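You operate a simulated robot arm through the tools that you are given. There is no shell and no other tool. Be economical: measure what you need, move in short steps, check, and stop when the job is done.

You are at the controls of a simulated two-armed robot. One attempt, no reset.

TASK
Turn the housing so that its window faces the aisle.
Fine: housing gland loose and clamp free first; clamp and gland tight again after.

Only the result counts: the job must be done as asked and must still hold three seconds after the hand-in. Knocking over, shifting, dropping, spilling or breaking anything else fails it.

THE ROBOT
Two 7-joint arms with fingered hands on one trunk, on a base that drives. Base frame: it is fixed to the floor where the robot stands at the start and does not move with it; the origin is under the middle of the robot, x ahead of it, y to its left, z up; the surface under the hand at the start is at about z = 750. Readings come in mm, rad, newtons and seconds.
The left shoulder is at the start at [55, 158, 1094], the right one opposite. With the tool pointing down near the work surface each hand reaches from about 400 to 840 mm from the robot's upright axis, wherever it stands, measured 20 degrees to its own side. Places, roughly: gap gauge [300, -100, 800]; green pipe cap (7x7x4 cm) [600, 300, 800]; housing gland [500, -100, 1000]; neck clamp knob [400, -200, 800]; neck of the bolting stand [500, -100, 900]; orange pipe cap (7x7x4 cm) [600, 200, 800]. Payload 4 kg a hand.
The TCP of each hand is the grasp point between the finger pads, 30 mm short of the fingertips. In the tool frame z runs along the fingers and y along their closing line. The gripper opens to 104 mm. The gripper's body begins 35 mm behind the TCP. The gripper is a hand of 4 fingers: y runs from the thumb to the fingers, the wrist lies at [-15, -104, -178] in the tool frame.
Orientation is that of the tool frame in the base frame, as [roll, pitch, yaw] about the fixed x, y, z axes, in that order (R = Rz(yaw) Ry(pitch) Rx(roll)). With the fingers straight down and the wrist toward the robot, the tool's x, y and z point along [0, 1, 0], [1, 0, 0] and [0, 0, -1] of the base frame.

THE INTERFACE
- The arms move only by the tool jog_arm. It takes "left_commands", "right_commands" or both (then of equal length, played together; a hand with none holds still); each is a list of rows, each a list of 6 numbers: the shift along the base's x, y, z in mm, then the turn, a rotation vector about the base's x, y, z in rad. In form: [[x, y, z, wx, wy, wz], ...]. A call has 1 to 12 rows; each row shifts and turns the commanded pose from where the row before left it. Rows are played at 5 a second. More than 50 mm and 0.15 rad between two rows, and nothing of the call is played. Where a pose cannot be reached the arm comes as near as it can. A force on the tool above 40 N (or 10 N above the force at the start of the call, whichever is more), or a blocked arm, ends the call early, and 0.2 s more pass. In this call time passes only in rows, and 0.2 s behind the last. It gives the time, the measured TCP pose, the force on the tool (base axes), the opening and the grip force at its end, in the units of the frame above (readings bear some noise), with the torque about the TCP (base axes, N m) and any sound that the robot's microphone picked up.
- Cameras (640 x 400 px; columns grow to the right, rows downward): "scene" is now at [138.8, -9.1, 1275.5]; the picture's right is [-0.09, -1.00, 0.00], its down [-0.51, 0.05, -0.86] and it looks along [0.86, -0.08, -0.51] (base axes); focal length 214 px, centre (320, 200). "left" rides on the left gripper at [-61, -92, -130] in its tool frame; the picture's right is [-0.81, -0.27, 0.52], its down [0.53, -0.71, 0.45] and it looks along [0.24, 0.64, 0.72] (tool axes); focal length 275 px, centre (320, 200). "right" rides on the right gripper at [61, -92, -130] in its tool frame; the picture's right is [-0.81, 0.28, -0.52], its down [-0.53, -0.71, 0.46] and it looks along [-0.24, 0.65, 0.72] (tool axes); focal length 275 px, centre (320, 200). There is no depth. A picture from a camera that has moved, and an enlarged one, comes with that camera's place and axes in the base frame and with its lens.
- capture(camera): a new picture of that camera. It takes no simulated time.
- lift_body(by): slides the trunk up (or, below 0, down) by that many mm; the arms and the scene camera ride with it, the base frame stays. It gives what a move gives, with no picture.
- base_move(legs): drives the robot by 1 to 6 legs, each [ahead, turn to the left] in mm and rad, along the robot's own axes; the way and the turn of a leg run together, so that a leg with both is an arc; at most 1500 mm and 3.142 rad a leg. The arms and the cameras ride along, it lands a little off, and it stops where it bumps. It gives what a move gives.
- curl_fingers(index, middle, ring, thumb_bend, thumb_turn, hand): sets how far each is bent, from 0 (flat) to 1 (curled in); at 0.3 the hand is open as for a grip, at 0.7 the pads meet at the TCP. One left out holds its place. A second passes; each finger stops where it meets its share of the squeeze, and holds until it gets a number again. It is the only way to open and close the hand. It gives what a move gives, with no picture; readings hold the bend of each and the force on the fingers (four entries, about 0 where the hand has none), thumb and palm. thumb_turn goes from beside the hand (0) to across from the fingers (1), as for a grip.
- head_to(pan, tilt): turns the head with the scene camera to pan (to the left, within 1.396 rad either way) and tilt (down, from -0.506 to 1.204), counted from straight ahead of the robot. It gives what a move gives.
- inspect(camera, box): a new picture of the part [left, top, right, bottom] of that camera's present view, enlarged. It takes no simulated time.
- close_job(): hands the job in; it is judged then, once.

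Work in short steps. Places have to be worked out from the pictures, the camera data and where the tool is seen: move nearer, look again, correct. Check each grasp and each placing, and mend what went wrong. You have 120 turns and 92 pictures in all, those below and enlarged ones among them. Open the grippers and draw the arms clear of the work before you hand the job in, unless the task says otherwise; then end with one line.

The tools are called after ">>>" as a command line: name --argument value ..., lists and objects as JSON in quotes. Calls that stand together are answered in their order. jog_arm: Moves the arms, as the interface text tells. Its arguments: {"type":"object","properties":{"left_commands":{"type":"array","items":{"type":"array","items":{"type":"number"}}},"right_commands":{"type":"array","items":{"type":"array","items":{"type":"number"}}}},"required":[]} The other tools are called the same way: lift_body (by) slides the trunk up or down; curl_fingers (index, middle, ring, thumb_bend, thumb_turn, hand) moves the fingers one by one; base_move (legs) drives the base; head_to (pan, tilt) turns the head that bears the scene camera; capture (camera) takes a picture; inspect (camera, box) takes an enlarged picture of a part of a camera's view; close_job () hands the job in.

At the start:

```text
time_s: 0.0
left_ee_pos: [594.7, 105.5, 1243.2]
left_ee_rot: [3.14, 0.001, 1.561]
left_ft_force: [0.7, -1.1, -0.1]
left_wrist_torque: [-0.02, 0.01, -0.03]
left_grip_width: 103.3
left_grasp_force: 0.0
left_shape: jaw
left_bend: [0.3, 0.3, 0.3, 0.3, 0.98]
left_finger forces: [0.0, 0.0, 0.0, 0.0, 0.1, 0.0]
right_ee_pos: [510.4, -331.7, 1264.4]
right_ee_rot: [-3.14, 0.0, 1.561]
right_ft_force: [-0.2, -0.1, 0.7]
right_wrist_torque: [0.0, 0.01, -0.01]
right_grip_width: 103.8
right_grasp_force: 0.1
right_shape: jaw
right_bend: [0.3, 0.3, 0.3, 0.3, 0.98]
right_finger forces: [0.0, 0.0, 0.1, 0.0, 0.0, 0.0]
trunk travel left (down, up): [-300.0, 207.0]
robot x, y, heading: [-2.7, -0.7, 0.003]
head pan, tilt: [-0.093, 0.52]
```

scene: 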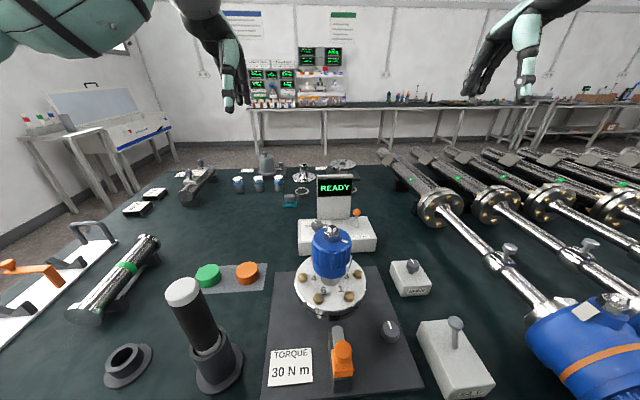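
right: 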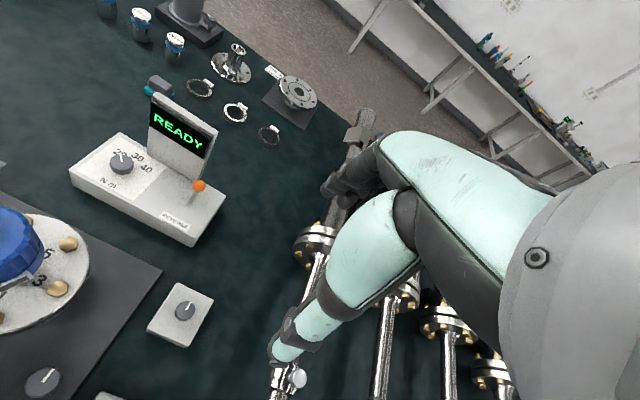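
left: 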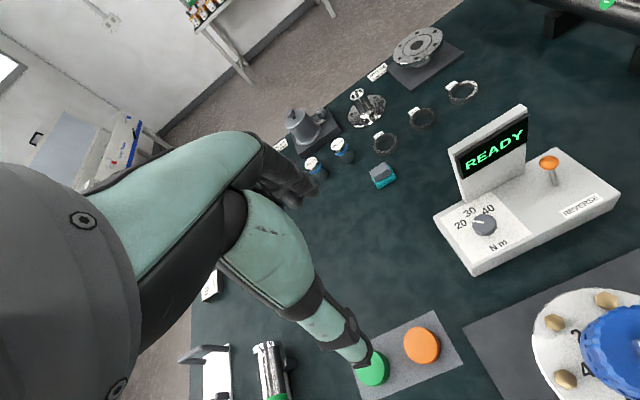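

The stand with the blue housing is ahead in the scene view; I look closer at it and its surroundings.

>>> inspect --camera "scene" --box '[250, 200, 450, 400]'

>>> inspect --camera "scene" --box '[400, 240, 640, 400]'

```text
2.00 times, centred on (350, 300) of scene
camera zoom: at [138.8, -9.1, 1275.5], right [-0.09, -1.0, 0.0], down [-0.51, 0.05, -0.86], along [0.86, -0.08, -0.51], focal length 429 px, centre (260, 0)
```

zoom: 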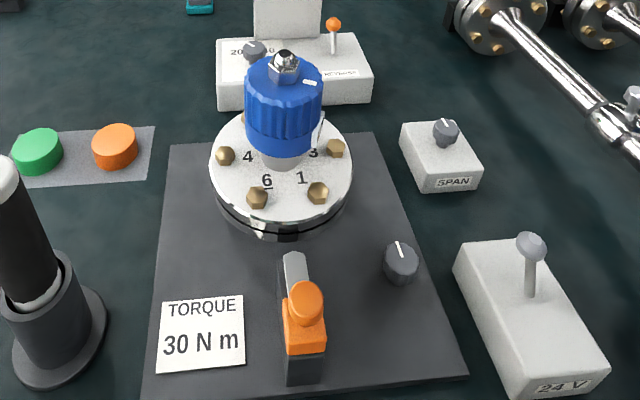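

```text
2.50 times, centred on (520, 320) of scene
camera zoom: at [138.8, -9.1, 1275.5], right [-0.09, -1.0, 0.0], down [-0.51, 0.05, -0.86], along [0.86, -0.08, -0.51], focal length 536 px, centre (-180, -100)
```

zoom: 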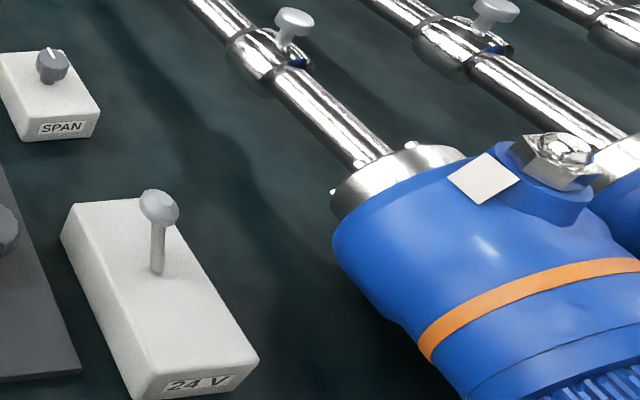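

I look around to find the aisle and the housing's window.

>>> head_to --pan -1.0 --tilt 0.5

>>> capture --camera "scene"

>>> head_to --pan 0.9 --tilt 0.5

>>> capture --camera "scene"

>>> head_to --pan -0.1 --tilt 0.9

>>> capture --camera "scene"

```text
time_s: 1.2
left_ee_pos: [581.0, 105.8, 1251.4]
left_ee_rot: [3.128, -0.002, 1.561]
left_ft_force: [0.5, 0.4, -0.1]
left_wrist_torque: [0.04, 0.01, 0.04]
left_grip_width: 104.1
left_grasp_force: 0.1
left_shape: jaw
left_bend: [0.3, 0.3, 0.3, 0.3, 0.98]
left_finger forces: [0.0, 0.0, 0.1, 0.0, 0.1, 0.0]
right_ee_pos: [493.5, -330.8, 1270.5]
right_ee_rot: [3.131, 0.001, 1.561]
right_ft_force: [-0.3, -0.4, -0.7]
right_wrist_torque: [-0.03, 0.01, 0.0]
right_grip_width: 103.8
right_grasp_force: 0.0
right_shape: jaw
right_bend: [0.3, 0.3, 0.3, 0.3, 0.98]
right_finger forces: [0.1, 0.0, 0.0, 0.0, 0.0, 0.0]
trunk travel left (down, up): [-300.0, 207.0]
robot x, y, heading: [0.7, 2.1, -0.005]
head pan, tilt: [-1.0, 0.499]
```

```text
86 pictures are left
camera scene: at [98.5, -77.3, 1277.8], right [-0.84, -0.54, 0.01], down [-0.27, 0.4, -0.87], along [0.47, -0.74, -0.49], focal length 214 px, centre (320, 200)
```

scene: 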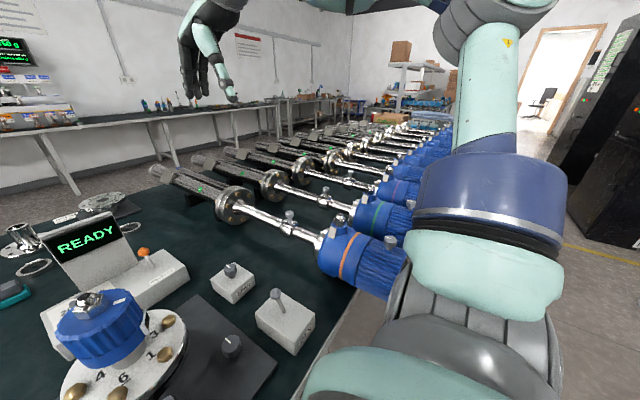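

```text
time_s: 3.1
left_ee_pos: [579.6, 104.6, 1251.5]
left_ee_rot: [3.129, -0.003, 1.562]
left_ft_force: [-0.4, 0.1, -0.2]
left_wrist_torque: [-0.04, 0.01, -0.01]
left_grip_width: 103.8
left_grasp_force: 0.0
left_shape: jaw
left_bend: [0.3, 0.3, 0.3, 0.3, 0.98]
left_finger forces: [0.0, 0.0, 0.0, 0.0, 0.1, 0.1]
right_ee_pos: [493.6, -331.1, 1270.9]
right_ee_rot: [3.129, -0.001, 1.561]
right_ft_force: [-0.2, -0.2, 0.0]
right_wrist_torque: [0.0, 0.0, 0.0]
right_grip_width: 104.2
right_grasp_force: 0.1
right_shape: jaw
right_bend: [0.3, 0.3, 0.3, 0.3, 0.98]
right_finger forces: [0.1, 0.0, 0.1, 0.0, 0.0, 0.1]
trunk travel left (down, up): [-300.0, 207.0]
robot x, y, heading: [-0.3, 4.2, -0.001]
head pan, tilt: [0.901, 0.499]
```

```text
85 pictures are left
camera scene: at [105.2, 70.5, 1277.8], right [0.78, -0.62, -0.01], down [-0.31, -0.38, -0.87], along [0.54, 0.69, -0.49], focal length 214 px, centre (320, 200)
```

scene: 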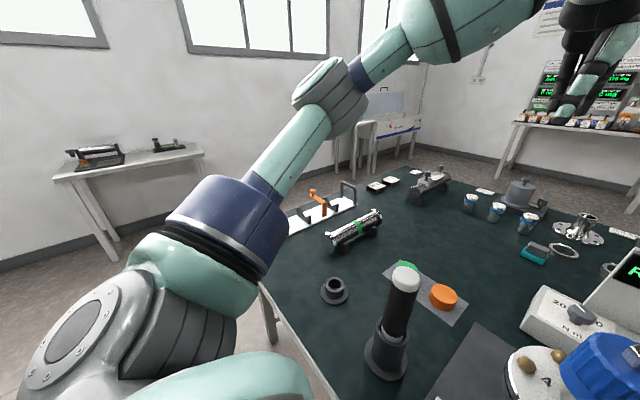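

```text
time_s: 4.3
left_ee_pos: [579.9, 107.1, 1251.0]
left_ee_rot: [3.13, -0.002, 1.562]
left_ft_force: [1.4, -0.1, -0.7]
left_wrist_torque: [-0.04, -0.01, 0.01]
left_grip_width: 103.6
left_grasp_force: 0.1
left_shape: jaw
left_bend: [0.3, 0.3, 0.3, 0.3, 0.98]
left_finger forces: [0.0, 0.1, 0.0, 0.0, 0.1, 0.0]
right_ee_pos: [494.1, -332.1, 1270.7]
right_ee_rot: [3.131, 0.0, 1.564]
right_ft_force: [-0.7, 0.0, 0.3]
right_wrist_torque: [0.03, -0.03, -0.02]
right_grip_width: 103.9
right_grasp_force: 0.1
right_shape: jaw
right_bend: [0.3, 0.3, 0.3, 0.3, 0.98]
right_finger forces: [0.0, 0.0, 0.0, 0.2, 0.1, 0.0]
trunk travel left (down, up): [-300.0, 207.0]
robot x, y, heading: [2.2, -2.0, -0.002]
head pan, tilt: [-0.099, 0.901]
```

```text
84 pictures are left
camera scene: at [123.3, -8.2, 1243.7], right [-0.1, -1.0, 0.0], down [-0.79, 0.08, -0.61], along [0.61, -0.06, -0.79], focal length 214 px, centre (320, 200)
```

scene: 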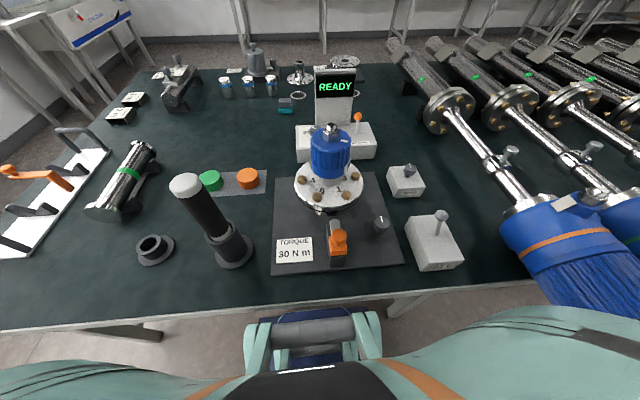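

The aisle isn't clear yet. I look at the wall posters and further around.

>>> head_to --pan 0.0 --tilt 0.1

>>> capture --camera "scene"

>>> inspect --camera "scene" --box '[200, 60, 400, 200]'

>>> head_to --pan -1.396 --tilt 0.4

>>> capture --camera "scene"

```text
time_s: 5.5
left_ee_pos: [580.1, 105.7, 1252.1]
left_ee_rot: [3.129, -0.004, 1.561]
left_ft_force: [0.0, 0.0, 0.9]
left_wrist_torque: [-0.02, 0.01, -0.01]
left_grip_width: 104.1
left_grasp_force: 0.1
left_shape: jaw
left_bend: [0.3, 0.3, 0.3, 0.3, 0.98]
left_finger forces: [0.1, 0.0, 0.1, 0.1, 0.0, 0.1]
right_ee_pos: [494.1, -331.3, 1271.1]
right_ee_rot: [3.129, 0.0, 1.561]
right_ft_force: [-0.1, 1.0, 0.0]
right_wrist_torque: [0.02, 0.02, 0.01]
right_grip_width: 103.9
right_grasp_force: 0.0
right_shape: jaw
right_bend: [0.3, 0.3, 0.3, 0.3, 0.98]
right_finger forces: [0.1, 0.0, 0.0, 0.1, 0.0, 0.0]
trunk travel left (down, up): [-300.0, 207.0]
robot x, y, heading: [1.5, 1.5, -0.003]
head pan, tilt: [0.0, 0.099]
```

```text
83 pictures are left
camera scene: at [141.2, -0.8, 1314.3], right [0.0, -1.0, 0.0], down [-0.11, 0.0, -0.99], along [0.99, 0.0, -0.11], focal length 214 px, centre (320, 200)
```

scene: 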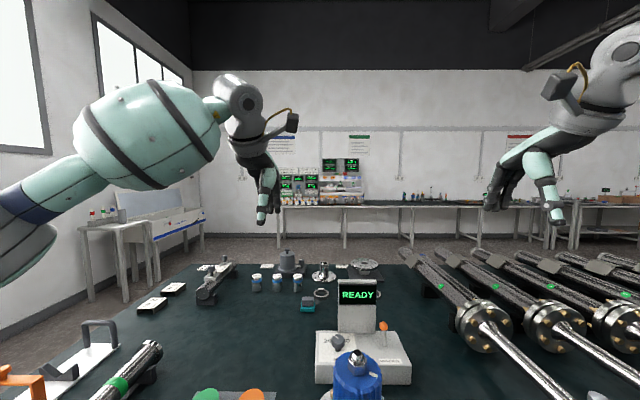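

```text
2.86 times, centred on (300, 130) of scene
camera zoom: at [141.2, -0.8, 1314.3], right [0.0, -1.0, 0.0], down [-0.11, 0.0, -0.99], along [0.99, 0.0, -0.11], focal length 613 px, centre (377, 400)
```

zoom: 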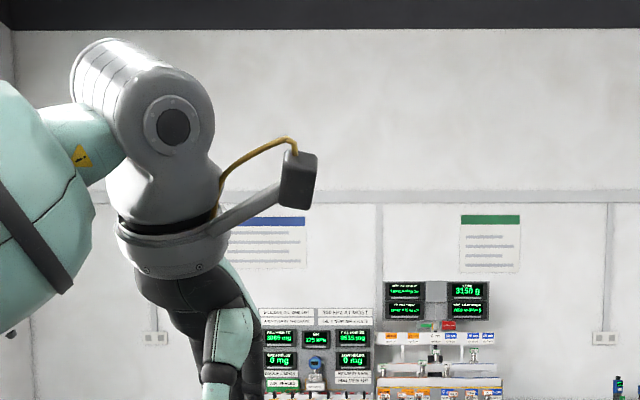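

```text
time_s: 7.0
left_ee_pos: [580.3, 105.6, 1252.0]
left_ee_rot: [3.128, -0.001, 1.563]
left_ft_force: [0.3, -0.4, -1.3]
left_wrist_torque: [-0.01, -0.01, -0.01]
left_grip_width: 103.5
left_grasp_force: 0.1
left_shape: jaw
left_bend: [0.3, 0.3, 0.3, 0.3, 0.98]
left_finger forces: [0.0, 0.2, 0.1, 0.0, 0.0, 0.1]
right_ee_pos: [494.5, -331.6, 1269.5]
right_ee_rot: [3.129, 0.001, 1.562]
right_ft_force: [0.8, 0.2, -0.2]
right_wrist_torque: [-0.02, 0.01, 0.01]
right_grip_width: 103.9
right_grasp_force: 0.0
right_shape: jaw
right_bend: [0.3, 0.3, 0.3, 0.3, 0.98]
right_finger forces: [0.0, 0.0, 0.1, 0.1, 0.0, 0.0]
trunk travel left (down, up): [-300.0, 207.0]
robot x, y, heading: [-0.1, -0.1, 0.006]
head pan, tilt: [-1.396, 0.4]
```

```text
81 pictures are left
camera scene: at [64.9, -92.0, 1287.5], right [-0.98, -0.17, 0.01], down [-0.08, 0.38, -0.92], along [0.16, -0.91, -0.39], focal length 214 px, centre (320, 200)
```

scene: 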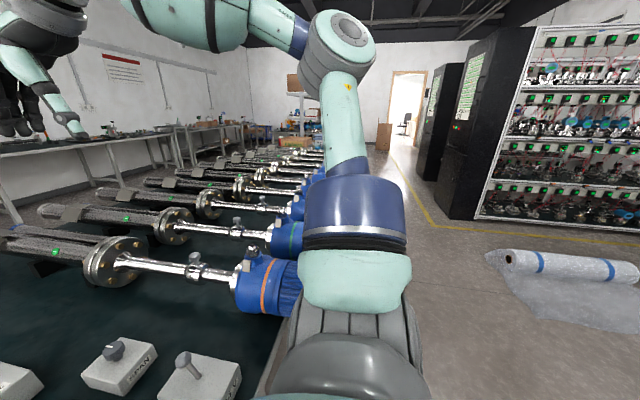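

The open floor before the racks (bounded by the yellow line) is on the robot's side of the bench, at -x. I zoom high on the housing for details.

>>> head_to --pan -0.2 --tilt 0.8

>>> inspect --camera "scene" --box '[240, 90, 400, 190]'

>>> inspect --camera "scene" --box '[220, 170, 380, 270]'

```text
time_s: 8.4
left_ee_pos: [580.0, 105.9, 1251.5]
left_ee_rot: [3.129, -0.002, 1.562]
left_ft_force: [-0.5, -0.3, 0.2]
left_wrist_torque: [0.02, 0.01, 0.0]
left_grip_width: 103.8
left_grasp_force: 0.1
left_shape: jaw
left_bend: [0.3, 0.3, 0.3, 0.3, 0.98]
left_finger forces: [0.0, 0.0, 0.0, 0.0, 0.0, 0.0]
right_ee_pos: [495.5, -330.5, 1270.5]
right_ee_rot: [3.13, 0.001, 1.563]
right_ft_force: [0.2, 0.2, 0.2]
right_wrist_torque: [-0.01, 0.01, 0.02]
right_grip_width: 104.1
right_grasp_force: 0.0
right_shape: jaw
right_bend: [0.3, 0.3, 0.3, 0.3, 0.98]
right_finger forces: [0.0, 0.0, 0.0, 0.0, 0.1, 0.0]
trunk travel left (down, up): [-300.0, 207.0]
robot x, y, heading: [-1.4, 3.6, 0.001]
head pan, tilt: [-0.201, 0.799]
```

```text
4.00 times, centred on (320, 140) of scene
camera zoom: at [127.3, -16.9, 1251.6], right [-0.2, -0.98, 0.0], down [-0.71, 0.14, -0.69], along [0.67, -0.14, -0.73], focal length 858 px, centre (320, 440)
```

zoom: 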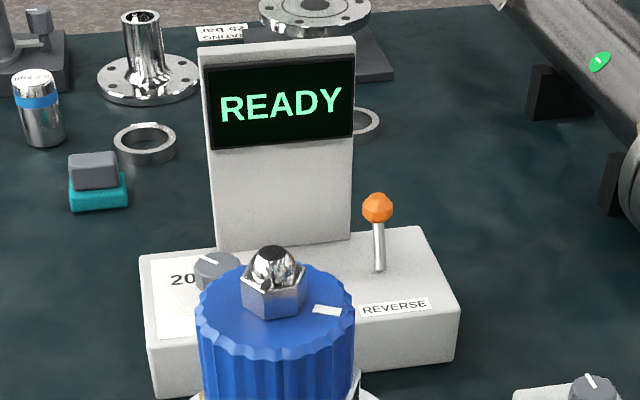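

```text
4.00 times, centred on (300, 220) of scene
camera zoom: at [127.3, -16.9, 1251.6], right [-0.2, -0.98, 0.0], down [-0.71, 0.14, -0.69], along [0.67, -0.14, -0.73], focal length 858 px, centre (400, 120)
```

zoom: 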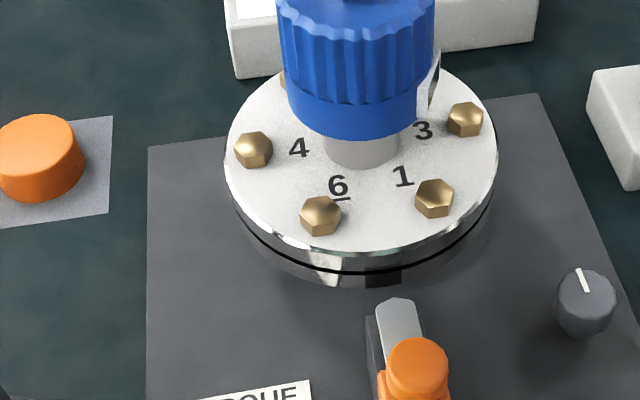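

The window (flat pale frame with top tag) faces about -y; it must turn about 90° clockwise (from above) to face -x. I back off a little so that the knob and gland sit comfortably in reach, then look again.

>>> base_move --legs '[[-90, 0]]'

>>> inspect --camera "scene" --box '[200, 60, 400, 185]'

>>> capture --camera "right"

```text
time_s: 9.5
left_ee_pos: [505.0, 106.6, 1240.9]
left_ee_rot: [-3.133, -0.001, 1.563]
left_ft_force: [0.4, -0.8, -0.7]
left_wrist_torque: [-0.03, 0.04, 0.0]
left_grip_width: 103.8
left_grasp_force: 0.0
left_shape: jaw
left_bend: [0.3, 0.3, 0.3, 0.3, 0.98]
left_finger forces: [0.0, 0.0, 0.0, 0.1, 0.1, 0.0]
right_ee_pos: [420.4, -330.9, 1261.9]
right_ee_rot: [-3.137, 0.0, 1.563]
right_ft_force: [0.8, 0.5, -0.5]
right_wrist_torque: [0.02, 0.01, 0.0]
right_grip_width: 103.9
right_grasp_force: 0.1
right_shape: jaw
right_bend: [0.3, 0.3, 0.3, 0.3, 0.98]
right_finger forces: [0.1, 0.0, 0.0, 0.1, 0.1, 0.0]
trunk travel left (down, up): [-300.0, 207.0]
robot x, y, heading: [-93.5, 2.0, 0.003]
head pan, tilt: [-0.201, 0.799]
```

```text
3.20 times, centred on (300, 122) of scene
camera zoom: at [46.9, -16.7, 1250.1], right [-0.2, -0.98, 0.0], down [-0.72, 0.14, -0.68], along [0.67, -0.14, -0.73], focal length 686 px, centre (384, 448)
```

zoom: 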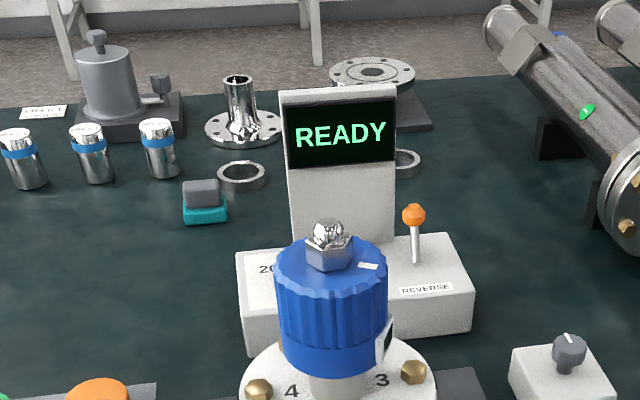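

```text
77 pictures are left
camera right: at [329.6, -268.5, 1393.4], right [0.27, -0.81, 0.52], down [-0.72, -0.53, -0.45], along [0.64, -0.25, -0.73], focal length 275 px, centre (320, 200)
```

right: 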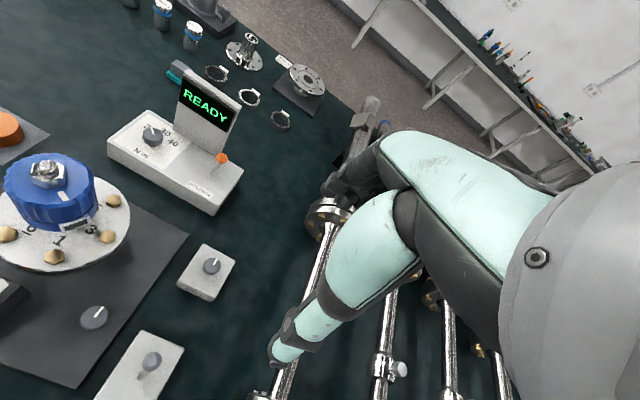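

Gland dome lies at about (480,-66,1006), knob at about (378,-184,~795). I bring the right hand above the knob.

>>> jog_arm --right_commands '[[-5, 18, -42, 0, 0, 0], [-5, 18, -42, 0, 0, 0], [-5, 18, -42, 0, 0, 0], [-5, 18, -42, 0, 0, 0], [-5, 18, -42, 0, 0, 0], [-5, 18, -42, 0, 0, 0], [-5, 18, -42, 0, 0, 0], [-5, 21, -42, 0, 0, 0]]'

>>> capture --camera "right"

>>> inspect --camera "scene" --box '[220, 60, 420, 185]'

```text
time_s: 11.3
left_ee_pos: [482.3, 107.5, 1253.2]
left_ee_rot: [3.129, -0.002, 1.566]
left_ft_force: [0.3, -0.6, 0.2]
left_wrist_torque: [-0.04, -0.02, 0.02]
left_grip_width: 104.1
left_grasp_force: 0.1
left_shape: jaw
left_bend: [0.3, 0.3, 0.3, 0.3, 0.98]
left_finger forces: [0.0, 0.0, 0.0, 0.1, 0.0, 0.0]
right_ee_pos: [353.5, -182.9, 935.0]
right_ee_rot: [3.128, -0.001, 1.564]
right_ft_force: [1.3, 0.3, -0.3]
right_wrist_torque: [-0.03, -0.02, -0.05]
right_grip_width: 103.8
right_grasp_force: 0.0
right_shape: jaw
right_bend: [0.3, 0.3, 0.3, 0.3, 0.98]
right_finger forces: [0.1, 0.1, 0.0, 0.1, 0.0, 0.0]
trunk travel left (down, up): [-300.0, 207.0]
robot x, y, heading: [-92.8, 0.2, -0.003]
head pan, tilt: [-0.201, 0.799]
```

```text
76 pictures are left
camera right: at [259.8, -122.0, 1064.1], right [0.26, -0.81, 0.52], down [-0.71, -0.53, -0.46], along [0.65, -0.25, -0.72], focal length 275 px, centre (320, 200)
```

right: 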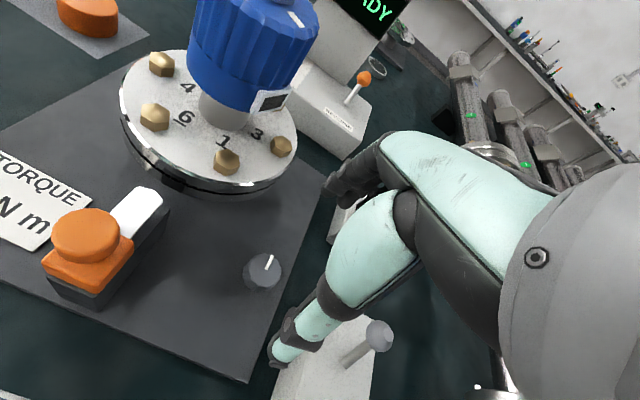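

```text
3.20 times, centred on (320, 122) of scene
camera zoom: at [38.4, -16.1, 1251.2], right [-0.2, -0.98, 0.0], down [-0.71, 0.14, -0.69], along [0.67, -0.14, -0.73], focal length 686 px, centre (320, 448)
```

zoom: 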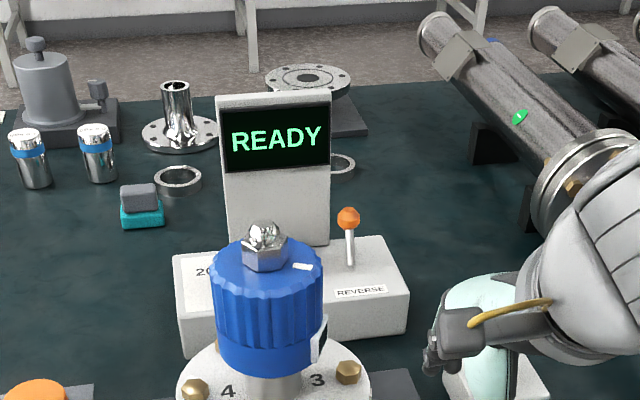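

The hand sits 25 mm short in x. I zoom on the knob for marks, and on the window.

>>> inspect --camera "right" --box '[200, 230, 320, 310]'

>>> inspect --camera "right" --box '[110, 0, 350, 160]'

```text
5.00 times, centred on (260, 270) of right
camera zoom: at [259.8, -122.0, 1064.1], right [0.26, -0.81, 0.52], down [-0.71, -0.53, -0.46], along [0.65, -0.25, -0.72], focal length 1376 px, centre (620, -150)
```

zoom: 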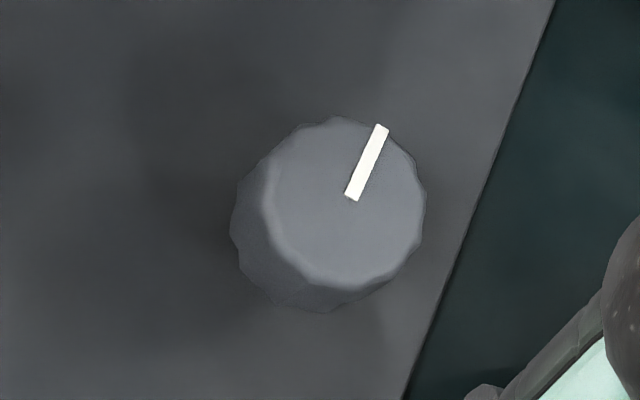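

```text
2.50 times, centred on (230, 80) of right
camera zoom: at [259.8, -122.0, 1064.1], right [0.26, -0.81, 0.52], down [-0.71, -0.53, -0.46], along [0.65, -0.25, -0.72], focal length 688 px, centre (545, 500)
```

zoom: 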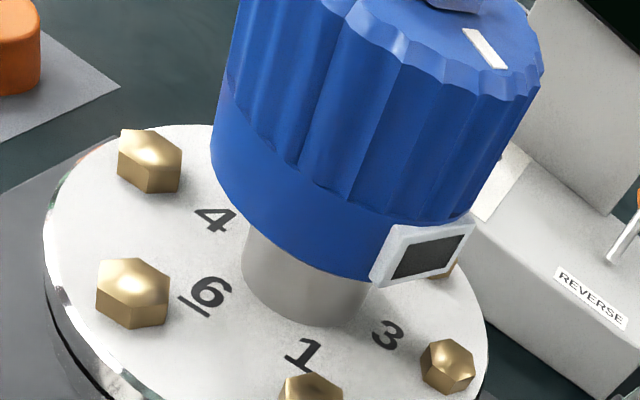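

Knob axis ≈ (384,-190), top ≈ z 778. I go over it and lower to z 830, then check.

>>> jog_arm --right_commands '[[15, -4, -20, 0, 0, 0], [15, -3, -30, 0, 0, 0], [0, 0, -30, 0, 0, 0], [0, 0, -25, 0, 0, 0]]'

>>> capture --camera "right"

>>> capture --camera "scene"

```text
time_s: 12.3
left_ee_pos: [479.9, 106.5, 1253.9]
left_ee_rot: [3.126, 0.0, 1.567]
left_ft_force: [1.1, -0.4, -0.2]
left_wrist_torque: [-0.02, 0.0, -0.01]
left_grip_width: 104.0
left_grasp_force: 0.1
left_shape: jaw
left_bend: [0.3, 0.3, 0.3, 0.3, 0.98]
left_finger forces: [0.0, 0.0, 0.1, 0.1, 0.1, 0.1]
right_ee_pos: [383.6, -192.2, 830.2]
right_ee_rot: [3.125, 0.0, 1.563]
right_ft_force: [-0.3, 0.2, -0.3]
right_wrist_torque: [0.0, 0.01, 0.02]
right_grip_width: 103.7
right_grasp_force: 0.0
right_shape: jaw
right_bend: [0.3, 0.3, 0.3, 0.3, 0.98]
right_finger forces: [0.0, 0.0, 0.0, 0.0, 0.1, 0.0]
trunk travel left (down, up): [-300.0, 207.0]
robot x, y, heading: [-92.2, 2.6, 0.002]
head pan, tilt: [-0.201, 0.799]
```

```text
72 pictures are left
camera right: at [290.3, -130.8, 959.2], right [0.26, -0.81, 0.52], down [-0.71, -0.53, -0.47], along [0.65, -0.25, -0.71], focal length 275 px, centre (320, 200)
```

right: 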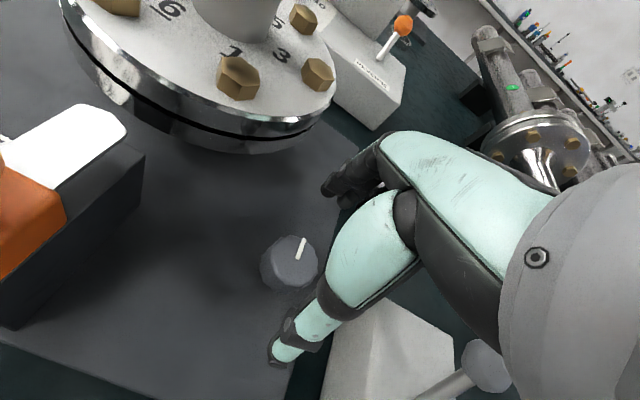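

```text
71 pictures are left
camera scene: at [36.7, -16.7, 1251.4], right [-0.2, -0.98, 0.0], down [-0.71, 0.14, -0.69], along [0.67, -0.14, -0.73], focal length 214 px, centre (320, 200)
```

scene: 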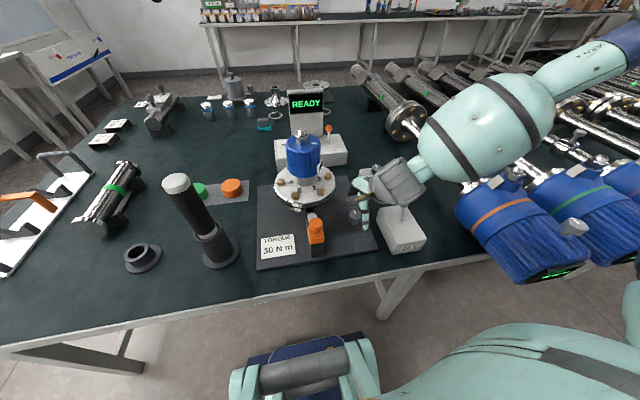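

Hand is straddling the knob; I zoom for its exact centre.

>>> inspect --camera "right" --box '[230, 210, 350, 310]'

>>> inspect --camera "scene" --box '[290, 150, 410, 250]'

```text
4.00 times, centred on (290, 260) of right
camera zoom: at [290.3, -130.8, 959.2], right [0.26, -0.81, 0.52], down [-0.71, -0.53, -0.47], along [0.65, -0.25, -0.71], focal length 1101 px, centre (440, -40)
```

zoom: 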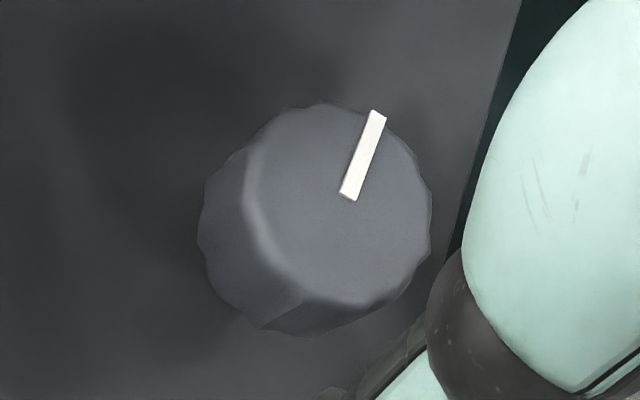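

```text
4.00 times, centred on (350, 200) of scene
camera zoom: at [36.7, -16.7, 1251.4], right [-0.2, -0.98, 0.0], down [-0.71, 0.14, -0.69], along [0.67, -0.14, -0.73], focal length 858 px, centre (200, 200)
```

zoom: 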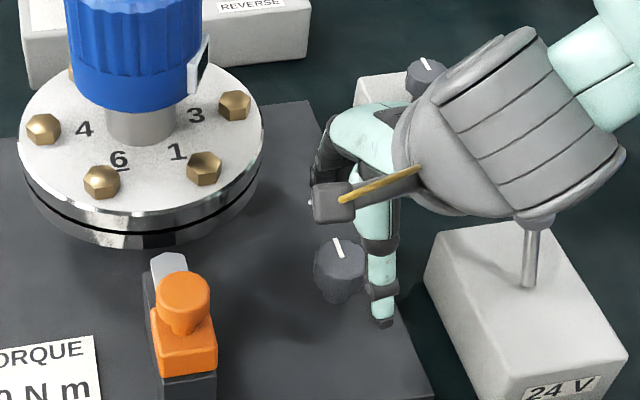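

Triangulation gives the knob top at about (369,-180,814), so I'm already at a good height; I shift over it and close gently.

>>> jog_arm --right_commands '[[-14, 11, 0, 0, 0, 0], [0, 0, -4, 0, 0, 0]]'

>>> inspect --camera "right" --box '[220, 170, 380, 370]'

>>> inspect --camera "scene" --box '[290, 150, 410, 250]'

```text
time_s: 12.9
left_ee_pos: [479.4, 107.5, 1255.6]
left_ee_rot: [3.126, -0.001, 1.566]
left_ft_force: [0.6, 0.3, -0.2]
left_wrist_torque: [-0.02, 0.01, -0.01]
left_grip_width: 104.1
left_grasp_force: 0.1
left_shape: jaw
left_bend: [0.3, 0.3, 0.3, 0.3, 0.98]
left_finger forces: [0.1, 0.1, 0.1, 0.0, 0.0, 0.1]
right_ee_pos: [369.7, -181.4, 827.0]
right_ee_rot: [3.124, 0.0, 1.562]
right_ft_force: [-0.6, -0.8, -0.2]
right_wrist_torque: [-0.04, 0.01, -0.03]
right_grip_width: 103.9
right_grasp_force: 0.1
right_shape: jaw
right_bend: [0.3, 0.3, 0.3, 0.3, 0.98]
right_finger forces: [0.0, 0.0, 0.0, 0.0, 0.0, 0.0]
trunk travel left (down, up): [-300.0, 207.0]
robot x, y, heading: [-91.3, -1.3, 0.005]
head pan, tilt: [-0.201, 0.799]
```

```text
2.00 times, centred on (300, 270) of right
camera zoom: at [275.2, -119.1, 956.8], right [0.26, -0.81, 0.52], down [-0.71, -0.53, -0.47], along [0.65, -0.25, -0.71], focal length 551 px, centre (360, 60)
```

zoom: 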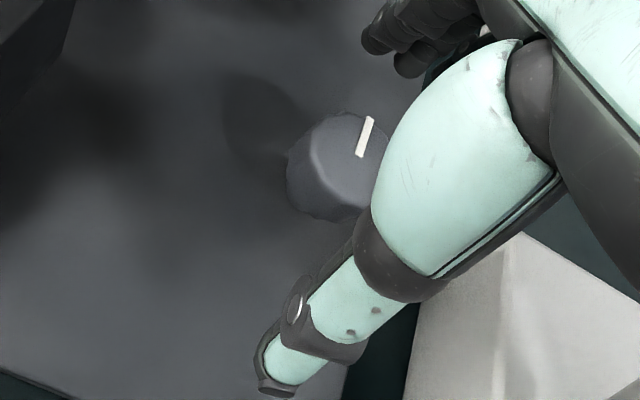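

```text
4.00 times, centred on (350, 200) of scene
camera zoom: at [36.2, -17.0, 1251.4], right [-0.2, -0.98, 0.0], down [-0.71, 0.14, -0.69], along [0.67, -0.14, -0.73], focal length 858 px, centre (200, 200)
```

zoom: 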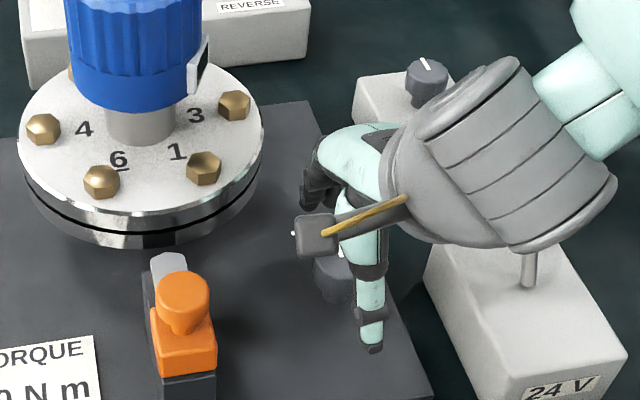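

Thumb and knob line up as computed. Close on the knob.

>>> curl_fingers --hand "right" --index 0.7 --middle 0.7 --ring 0.7 --thumb_bend 0.7

>>> inspect --camera "right" --box '[220, 170, 380, 370]'

```text
time_s: 13.9
left_ee_pos: [481.0, 107.4, 1253.1]
left_ee_rot: [3.125, -0.002, 1.564]
left_ft_force: [0.8, -0.8, -0.2]
left_wrist_torque: [-0.04, 0.02, 0.0]
left_grip_width: 103.6
left_grasp_force: 0.0
left_shape: jaw
left_bend: [0.3, 0.3, 0.3, 0.3, 0.98]
left_finger forces: [0.0, 0.0, 0.0, 0.0, 0.1, 0.0]
right_ee_pos: [371.8, -180.9, 828.6]
right_ee_rot: [3.123, -0.001, 1.561]
right_ft_force: [16.4, -1.0, 4.8]
right_wrist_torque: [-0.03, -0.51, 0.06]
right_grip_width: 25.7
right_grasp_force: 11.7
right_shape: fingers
right_bend: [0.55, 0.57, 0.7, 0.66, 0.97]
right_finger forces: [9.7, 9.6, 0.0, 0.0, 3.4, 0.0]
trunk travel left (down, up): [-300.0, 207.0]
robot x, y, heading: [-92.0, 1.2, 0.003]
head pan, tilt: [-0.201, 0.799]
```

```text
2.00 times, centred on (300, 270) of right
camera zoom: at [277.0, -118.9, 957.1], right [0.26, -0.81, 0.52], down [-0.71, -0.53, -0.47], along [0.66, -0.25, -0.71], focal length 551 px, centre (360, 60)
```

zoom: 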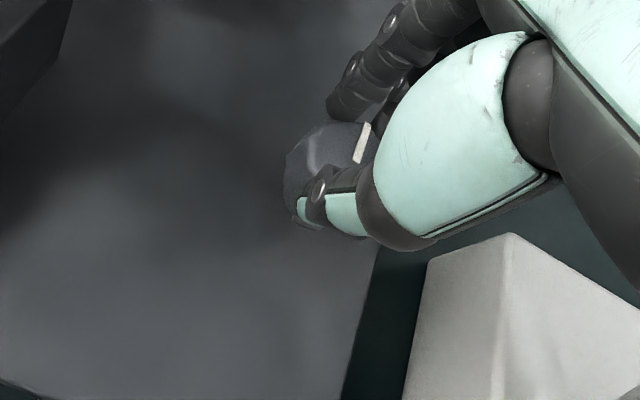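

Fingers push from +x, thumb barely loaded: knob centre sits about 6 mm further +x. I shift the hand and re-squeeze.

>>> jog_arm --right_commands '[[3, 0, 0, 0, 0, 0], [3, 0, 0, 0, 0, 0]]'

>>> curl_fingers --hand "right" --index 0.72 --middle 0.72 --ring 0.72 --thumb_bend 0.75

```text
time_s: 14.5
left_ee_pos: [479.4, 107.4, 1254.9]
left_ee_rot: [3.126, -0.003, 1.567]
left_ft_force: [0.6, 0.8, -0.9]
left_wrist_torque: [0.02, -0.01, 0.0]
left_grip_width: 103.9
left_grasp_force: 0.1
left_shape: jaw
left_bend: [0.3, 0.3, 0.3, 0.3, 0.98]
left_finger forces: [0.1, 0.1, 0.0, 0.1, 0.0, 0.1]
right_ee_pos: [374.4, -179.1, 830.2]
right_ee_rot: [3.128, 0.001, 1.564]
right_ft_force: [7.5, -3.2, 3.6]
right_wrist_torque: [-0.12, -0.2, 0.02]
right_grip_width: 24.9
right_grasp_force: 10.1
right_shape: fingers
right_bend: [0.57, 0.59, 0.7, 0.65, 0.97]
right_finger forces: [6.3, 7.3, 0.0, 0.1, 6.4, 0.0]
trunk travel left (down, up): [-300.0, 207.0]
robot x, y, heading: [-92.0, 0.6, 0.002]
head pan, tilt: [-0.201, 0.799]
```

```text
time_s: 15.5
left_ee_pos: [479.5, 107.2, 1253.7]
left_ee_rot: [3.126, -0.001, 1.566]
left_ft_force: [0.4, -0.1, -1.0]
left_wrist_torque: [0.0, 0.0, 0.04]
left_grip_width: 104.0
left_grasp_force: 0.1
left_shape: jaw
left_bend: [0.3, 0.3, 0.3, 0.3, 0.98]
left_finger forces: [0.0, 0.1, 0.0, 0.0, 0.0, 0.0]
right_ee_pos: [374.6, -181.2, 829.4]
right_ee_rot: [3.128, 0.001, 1.563]
right_ft_force: [3.6, -1.0, -1.6]
right_wrist_torque: [-0.03, 0.0, 0.03]
right_grip_width: 23.9
right_grasp_force: 12.3
right_shape: fingers
right_bend: [0.58, 0.58, 0.72, 0.66, 0.97]
right_finger forces: [6.9, 7.8, 0.1, 0.1, 9.8, 0.1]
trunk travel left (down, up): [-300.0, 207.0]
robot x, y, heading: [-91.9, 3.4, -0.001]
head pan, tilt: [-0.201, 0.799]
```

Balanced grip, ~12 N. Turn counter-clockwise (loosen) a little and watch torque.

>>> jog_arm --right_commands '[[0, 0, 0, 0, 0, 0.1], [0, 0, 0, 0, 0, 0.1], [0, 0, 0, 0, 0, 0.1]]'

>>> capture --camera "right"

```text
time_s: 16.3
left_ee_pos: [478.6, 105.1, 1253.7]
left_ee_rot: [3.124, -0.003, 1.566]
left_ft_force: [0.0, -0.3, -0.1]
left_wrist_torque: [-0.01, -0.02, 0.01]
left_grip_width: 103.8
left_grasp_force: 0.0
left_shape: jaw
left_bend: [0.3, 0.3, 0.3, 0.3, 0.98]
left_finger forces: [0.0, 0.0, 0.1, 0.1, 0.0, 0.1]
right_ee_pos: [376.1, -180.4, 828.5]
right_ee_rot: [3.124, -0.001, 1.864]
right_ft_force: [1.4, -7.3, 0.2]
right_wrist_torque: [-0.17, 0.08, -0.06]
right_grip_width: 23.6
right_grasp_force: 13.2
right_shape: fingers
right_bend: [0.59, 0.59, 0.72, 0.66, 0.97]
right_finger forces: [5.6, 8.1, 0.0, 0.0, 12.1, 0.1]
trunk travel left (down, up): [-300.0, 207.0]
robot x, y, heading: [-93.9, -0.7, -0.0]
head pan, tilt: [-0.201, 0.799]
```

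```text
65 pictures are left
camera right: at [266.9, -149.5, 957.8], right [0.49, -0.7, 0.52], down [-0.52, -0.71, -0.47], along [0.7, -0.04, -0.71], focal length 275 px, centre (320, 200)
```

right: 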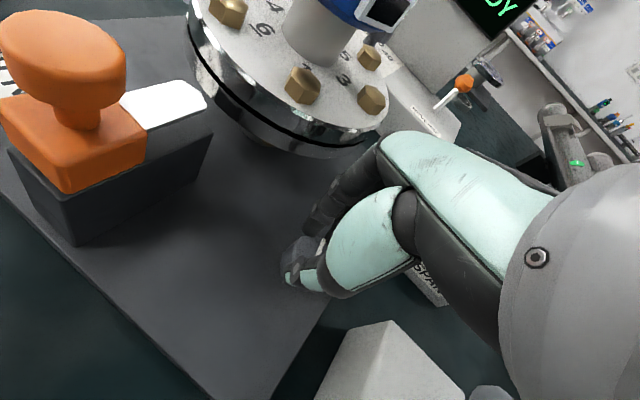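

I check whether the pointer turned with the hand.

>>> inspect --camera "right" --box '[260, 210, 360, 310]'

```text
4.00 times, centred on (310, 260) of right
camera zoom: at [266.9, -149.5, 957.8], right [0.49, -0.7, 0.52], down [-0.52, -0.71, -0.47], along [0.7, -0.04, -0.71], focal length 1101 px, centre (360, -40)
```

zoom: 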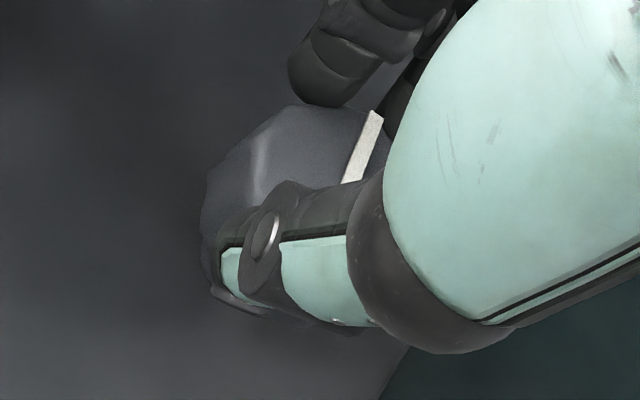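

The pointer turns with the hand at low torque. I go on counter-clockwise.

>>> jog_arm --right_commands '[[0, 0, 0, 0, 0, 0.13], [0, 0, 0, 0, 0, 0.13], [0, 0, 0, 0, 0, 0.13], [0, 0, 0, 0, 0, 0.13], [0, 0, 0, 0, 0, 0.13], [0, 0, 0, 0, 0, 0.13]]'

>>> inspect --camera "right" --box '[240, 190, 380, 310]'

```text
time_s: 17.7
left_ee_pos: [479.0, 108.1, 1255.1]
left_ee_rot: [3.125, -0.003, 1.567]
left_ft_force: [0.0, 0.1, 0.8]
left_wrist_torque: [-0.01, 0.01, 0.02]
left_grip_width: 104.1
left_grasp_force: 0.0
left_shape: jaw
left_bend: [0.3, 0.3, 0.3, 0.3, 0.98]
left_finger forces: [0.0, 0.0, 0.0, 0.0, 0.1, 0.0]
right_ee_pos: [374.6, -178.7, 830.2]
right_ee_rot: [3.124, -0.001, 2.647]
right_ft_force: [1.6, -4.0, 8.9]
right_wrist_torque: [-0.1, -0.02, -0.03]
right_grip_width: 18.9
right_grasp_force: 10.9
right_shape: fingers
right_bend: [0.63, 0.62, 0.72, 0.66, 0.95]
right_finger forces: [4.1, 6.3, 0.1, 0.0, 11.7, 0.0]
trunk travel left (down, up): [-300.0, 207.0]
robot x, y, heading: [-88.5, -1.3, 0.003]
head pan, tilt: [-0.201, 0.799]
```

```text
3.33 times, centred on (310, 250) of right
camera zoom: at [275.9, -233.1, 958.2], right [0.84, -0.15, 0.52], down [0.13, -0.87, -0.47], along [0.53, 0.46, -0.71], focal length 918 px, centre (353, 33)
```

zoom: 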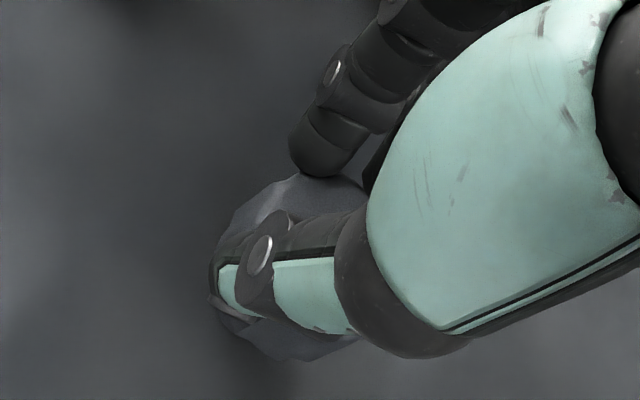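

The pointer left view and the grip narrowed: it slipped, maybe at a stop. I open and lift to look.

>>> curl_fingers --hand "right" --index 0.3 --middle 0.3 --ring 0.3 --thumb_bend 0.3

>>> jog_arm --right_commands '[[0, 0, 30, 0, 0, 0], [0, 0, 40, 0, 0, 0]]'

>>> capture --camera "right"

```text
time_s: 18.7
left_ee_pos: [478.7, 106.9, 1254.6]
left_ee_rot: [3.124, -0.003, 1.566]
left_ft_force: [-0.5, 0.5, -0.7]
left_wrist_torque: [0.01, 0.01, -0.01]
left_grip_width: 104.0
left_grasp_force: 0.1
left_shape: jaw
left_bend: [0.3, 0.3, 0.3, 0.3, 0.98]
left_finger forces: [0.0, 0.1, 0.0, 0.0, 0.0, 0.1]
right_ee_pos: [374.9, -179.3, 828.8]
right_ee_rot: [3.124, 0.0, 2.642]
right_ft_force: [-4.0, -3.8, -1.7]
right_wrist_torque: [-0.03, 0.05, -0.02]
right_grip_width: 102.6
right_grasp_force: 3.0
right_shape: fingers
right_bend: [0.3, 0.33, 0.3, 0.3, 0.97]
right_finger forces: [0.1, 5.3, 0.8, 0.0, 0.1, 0.0]
trunk travel left (down, up): [-300.0, 207.0]
robot x, y, heading: [-92.2, 2.9, 0.001]
head pan, tilt: [-0.201, 0.799]
```

```text
time_s: 19.3
left_ee_pos: [477.9, 107.0, 1255.2]
left_ee_rot: [3.124, -0.004, 1.566]
left_ft_force: [-0.1, 0.8, 0.0]
left_wrist_torque: [0.03, 0.0, 0.0]
left_grip_width: 103.7
left_grasp_force: 0.1
left_shape: jaw
left_bend: [0.3, 0.3, 0.3, 0.3, 0.98]
left_finger forces: [0.1, 0.1, 0.0, 0.1, 0.1, 0.0]
right_ee_pos: [370.4, -184.6, 896.0]
right_ee_rot: [3.113, -0.001, 2.644]
right_ft_force: [-0.1, -0.3, 0.5]
right_wrist_torque: [0.0, -0.01, -0.02]
right_grip_width: 102.9
right_grasp_force: 0.1
right_shape: fingers
right_bend: [0.3, 0.3, 0.3, 0.3, 0.97]
right_finger forces: [0.1, 0.1, 0.0, 0.0, 0.0, 0.0]
right hand out of reach, approached as far as the arm can: row 2
trunk travel left (down, up): [-300.0, 207.0]
robot x, y, heading: [-93.8, -3.1, 0.001]
head pan, tilt: [-0.201, 0.799]
```

```text
62 pictures are left
camera right: at [270.2, -239.4, 1024.7], right [0.84, -0.16, 0.52], down [0.13, -0.87, -0.48], along [0.53, 0.47, -0.71], focal length 275 px, centre (320, 200)
```

right: 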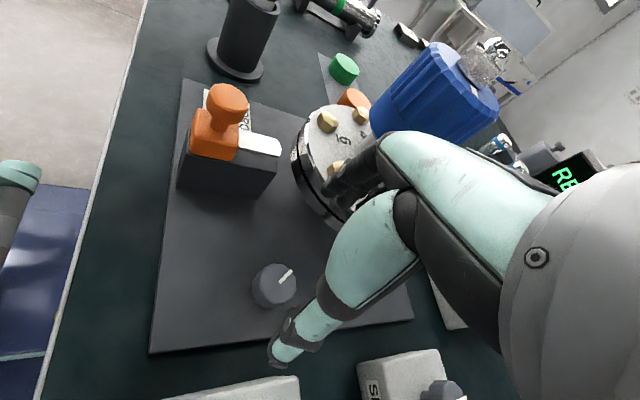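

Pointer is now ~45° CCW from where it was (+x before). It may not be at its stop; I turn the hand back to regrip and continue.

>>> jog_arm --right_commands '[[0, 0, 0, 0, 0, -0.14], [0, 0, 0, 0, 0, -0.14], [0, 0, 0, 0, 0, -0.14], [0, 0, 0, 0, 0, -0.14], [0, 0, 0, 0, 0, -0.14], [0, 0, 0, 0, 0, -0.14], [0, 0, 0, 0, 0, -0.14], [0, 0, 0, 0, 0, -0.14], [0, 0, 0, 0, 0, -0.14], [0, 0, 0, 0, 0, -0.14]]'

>>> inspect --camera "right" --box '[220, 210, 340, 310]'

```text
time_s: 21.5
left_ee_pos: [479.2, 106.4, 1254.7]
left_ee_rot: [3.127, -0.003, 1.566]
left_ft_force: [0.2, -0.3, -0.2]
left_wrist_torque: [0.0, 0.04, 0.0]
left_grip_width: 103.9
left_grasp_force: 0.1
left_shape: jaw
left_bend: [0.3, 0.3, 0.3, 0.3, 0.98]
left_finger forces: [0.0, 0.0, 0.0, 0.0, 0.0, 0.1]
right_ee_pos: [372.1, -184.3, 895.5]
right_ee_rot: [3.126, 0.001, 1.24]
right_ft_force: [0.6, -0.8, 0.6]
right_wrist_torque: [-0.02, -0.01, -0.01]
right_grip_width: 102.5
right_grasp_force: 0.0
right_shape: fingers
right_bend: [0.3, 0.3, 0.3, 0.3, 0.97]
right_finger forces: [0.0, 0.1, 0.1, 0.1, 0.1, 0.0]
trunk travel left (down, up): [-300.0, 207.0]
robot x, y, heading: [-93.8, 0.3, -0.001]
head pan, tilt: [-0.201, 0.799]
```

```text
4.00 times, centred on (280, 260) of right
camera zoom: at [302.0, -96.1, 1024.4], right [-0.01, -0.85, 0.52], down [-0.84, -0.27, -0.47], along [0.54, -0.44, -0.71], focal length 1101 px, centre (480, -40)
```

zoom: 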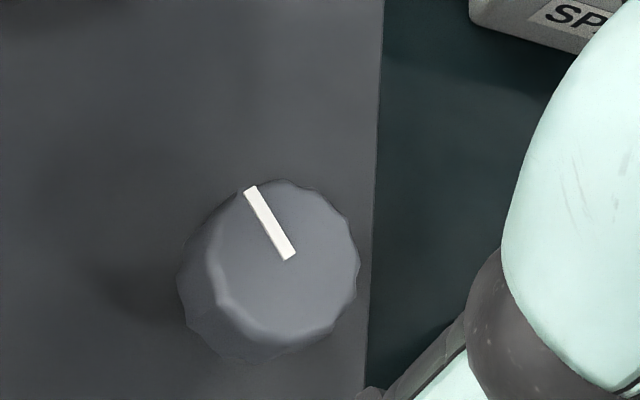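

Pointer at ~+35°. Knob centre confirmed (374,-179). Lower and regrip, then turn on.

>>> jog_arm --right_commands '[[2, 5, -30, 0, 0, 0], [0, 0, -25, 0, 0, 0], [0, 0, -16, 0, 0, 0]]'

>>> curl_fingers --hand "right" --index 0.75 --middle 0.75 --ring 0.6 --thumb_bend 0.8

>>> jog_arm --right_commands '[[0, 0, 0, 0, 0, 0.13], [0, 0, 0, 0, 0, 0.13], [0, 0, 0, 0, 0, 0.13]]'

>>> inspect --camera "right" --box '[240, 190, 380, 310]'

```text
time_s: 22.3
left_ee_pos: [479.4, 106.4, 1254.0]
left_ee_rot: [3.125, -0.001, 1.565]
left_ft_force: [0.2, -0.2, 0.3]
left_wrist_torque: [0.01, 0.01, -0.02]
left_grip_width: 104.0
left_grasp_force: 0.1
left_shape: jaw
left_bend: [0.3, 0.3, 0.3, 0.3, 0.98]
left_finger forces: [0.0, 0.1, 0.0, 0.0, 0.0, 0.0]
right_ee_pos: [371.4, -180.4, 825.5]
right_ee_rot: [3.125, 0.0, 1.242]
right_ft_force: [-0.8, -0.5, 0.9]
right_wrist_torque: [0.01, -0.01, -0.01]
right_grip_width: 102.8
right_grasp_force: 0.1
right_shape: fingers
right_bend: [0.3, 0.3, 0.3, 0.3, 0.97]
right_finger forces: [0.0, 0.0, 0.0, 0.1, 0.1, 0.0]
trunk travel left (down, up): [-300.0, 207.0]
robot x, y, heading: [-90.3, -2.1, 0.001]
head pan, tilt: [-0.201, 0.799]
```

```text
time_s: 23.3
left_ee_pos: [479.5, 107.0, 1255.3]
left_ee_rot: [3.127, -0.004, 1.566]
left_ft_force: [0.5, -0.3, 1.0]
left_wrist_torque: [0.01, 0.01, -0.04]
left_grip_width: 103.9
left_grasp_force: 0.0
left_shape: jaw
left_bend: [0.3, 0.3, 0.3, 0.3, 0.98]
left_finger forces: [0.0, 0.0, 0.1, 0.0, 0.0, 0.1]
right_ee_pos: [373.3, -181.1, 825.0]
right_ee_rot: [3.125, 0.0, 1.242]
right_ft_force: [5.7, -5.1, -1.7]
right_wrist_torque: [-0.23, -0.24, 0.01]
right_grip_width: 25.2
right_grasp_force: 16.4
right_shape: fingers
right_bend: [0.56, 0.57, 0.6, 0.68, 0.96]
right_finger forces: [8.8, 10.8, 0.0, 0.1, 13.0, 0.0]
trunk travel left (down, up): [-300.0, 207.0]
robot x, y, heading: [-90.7, 2.6, 0.002]
head pan, tilt: [-0.201, 0.799]
```

```text
time_s: 24.1
left_ee_pos: [479.2, 104.1, 1254.8]
left_ee_rot: [3.124, -0.003, 1.566]
left_ft_force: [0.7, -0.4, 0.1]
left_wrist_torque: [-0.02, 0.0, 0.0]
left_grip_width: 103.4
left_grasp_force: 0.0
left_shape: jaw
left_bend: [0.3, 0.3, 0.3, 0.3, 0.98]
left_finger forces: [0.0, 0.0, 0.0, 0.0, 0.1, 0.0]
right_ee_pos: [373.2, -181.3, 824.4]
right_ee_rot: [3.125, 0.002, 1.632]
right_ft_force: [-0.6, -11.0, -0.8]
right_wrist_torque: [-0.34, -0.09, -0.08]
right_grip_width: 24.1
right_grasp_force: 16.7
right_shape: fingers
right_bend: [0.57, 0.57, 0.6, 0.68, 0.96]
right_finger forces: [7.0, 11.5, 0.0, 0.0, 15.2, 0.0]
trunk travel left (down, up): [-300.0, 207.0]
robot x, y, heading: [-92.0, -1.1, 0.001]
head pan, tilt: [-0.201, 0.799]
```

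```text
3.33 times, centred on (310, 250) of right
camera zoom: at [274.7, -126.4, 953.3], right [0.32, -0.79, 0.52], down [-0.67, -0.58, -0.47], along [0.67, -0.2, -0.71], focal length 918 px, centre (353, 33)
```

zoom: 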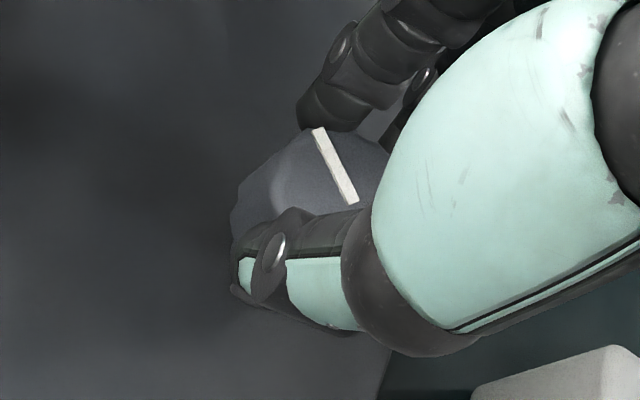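

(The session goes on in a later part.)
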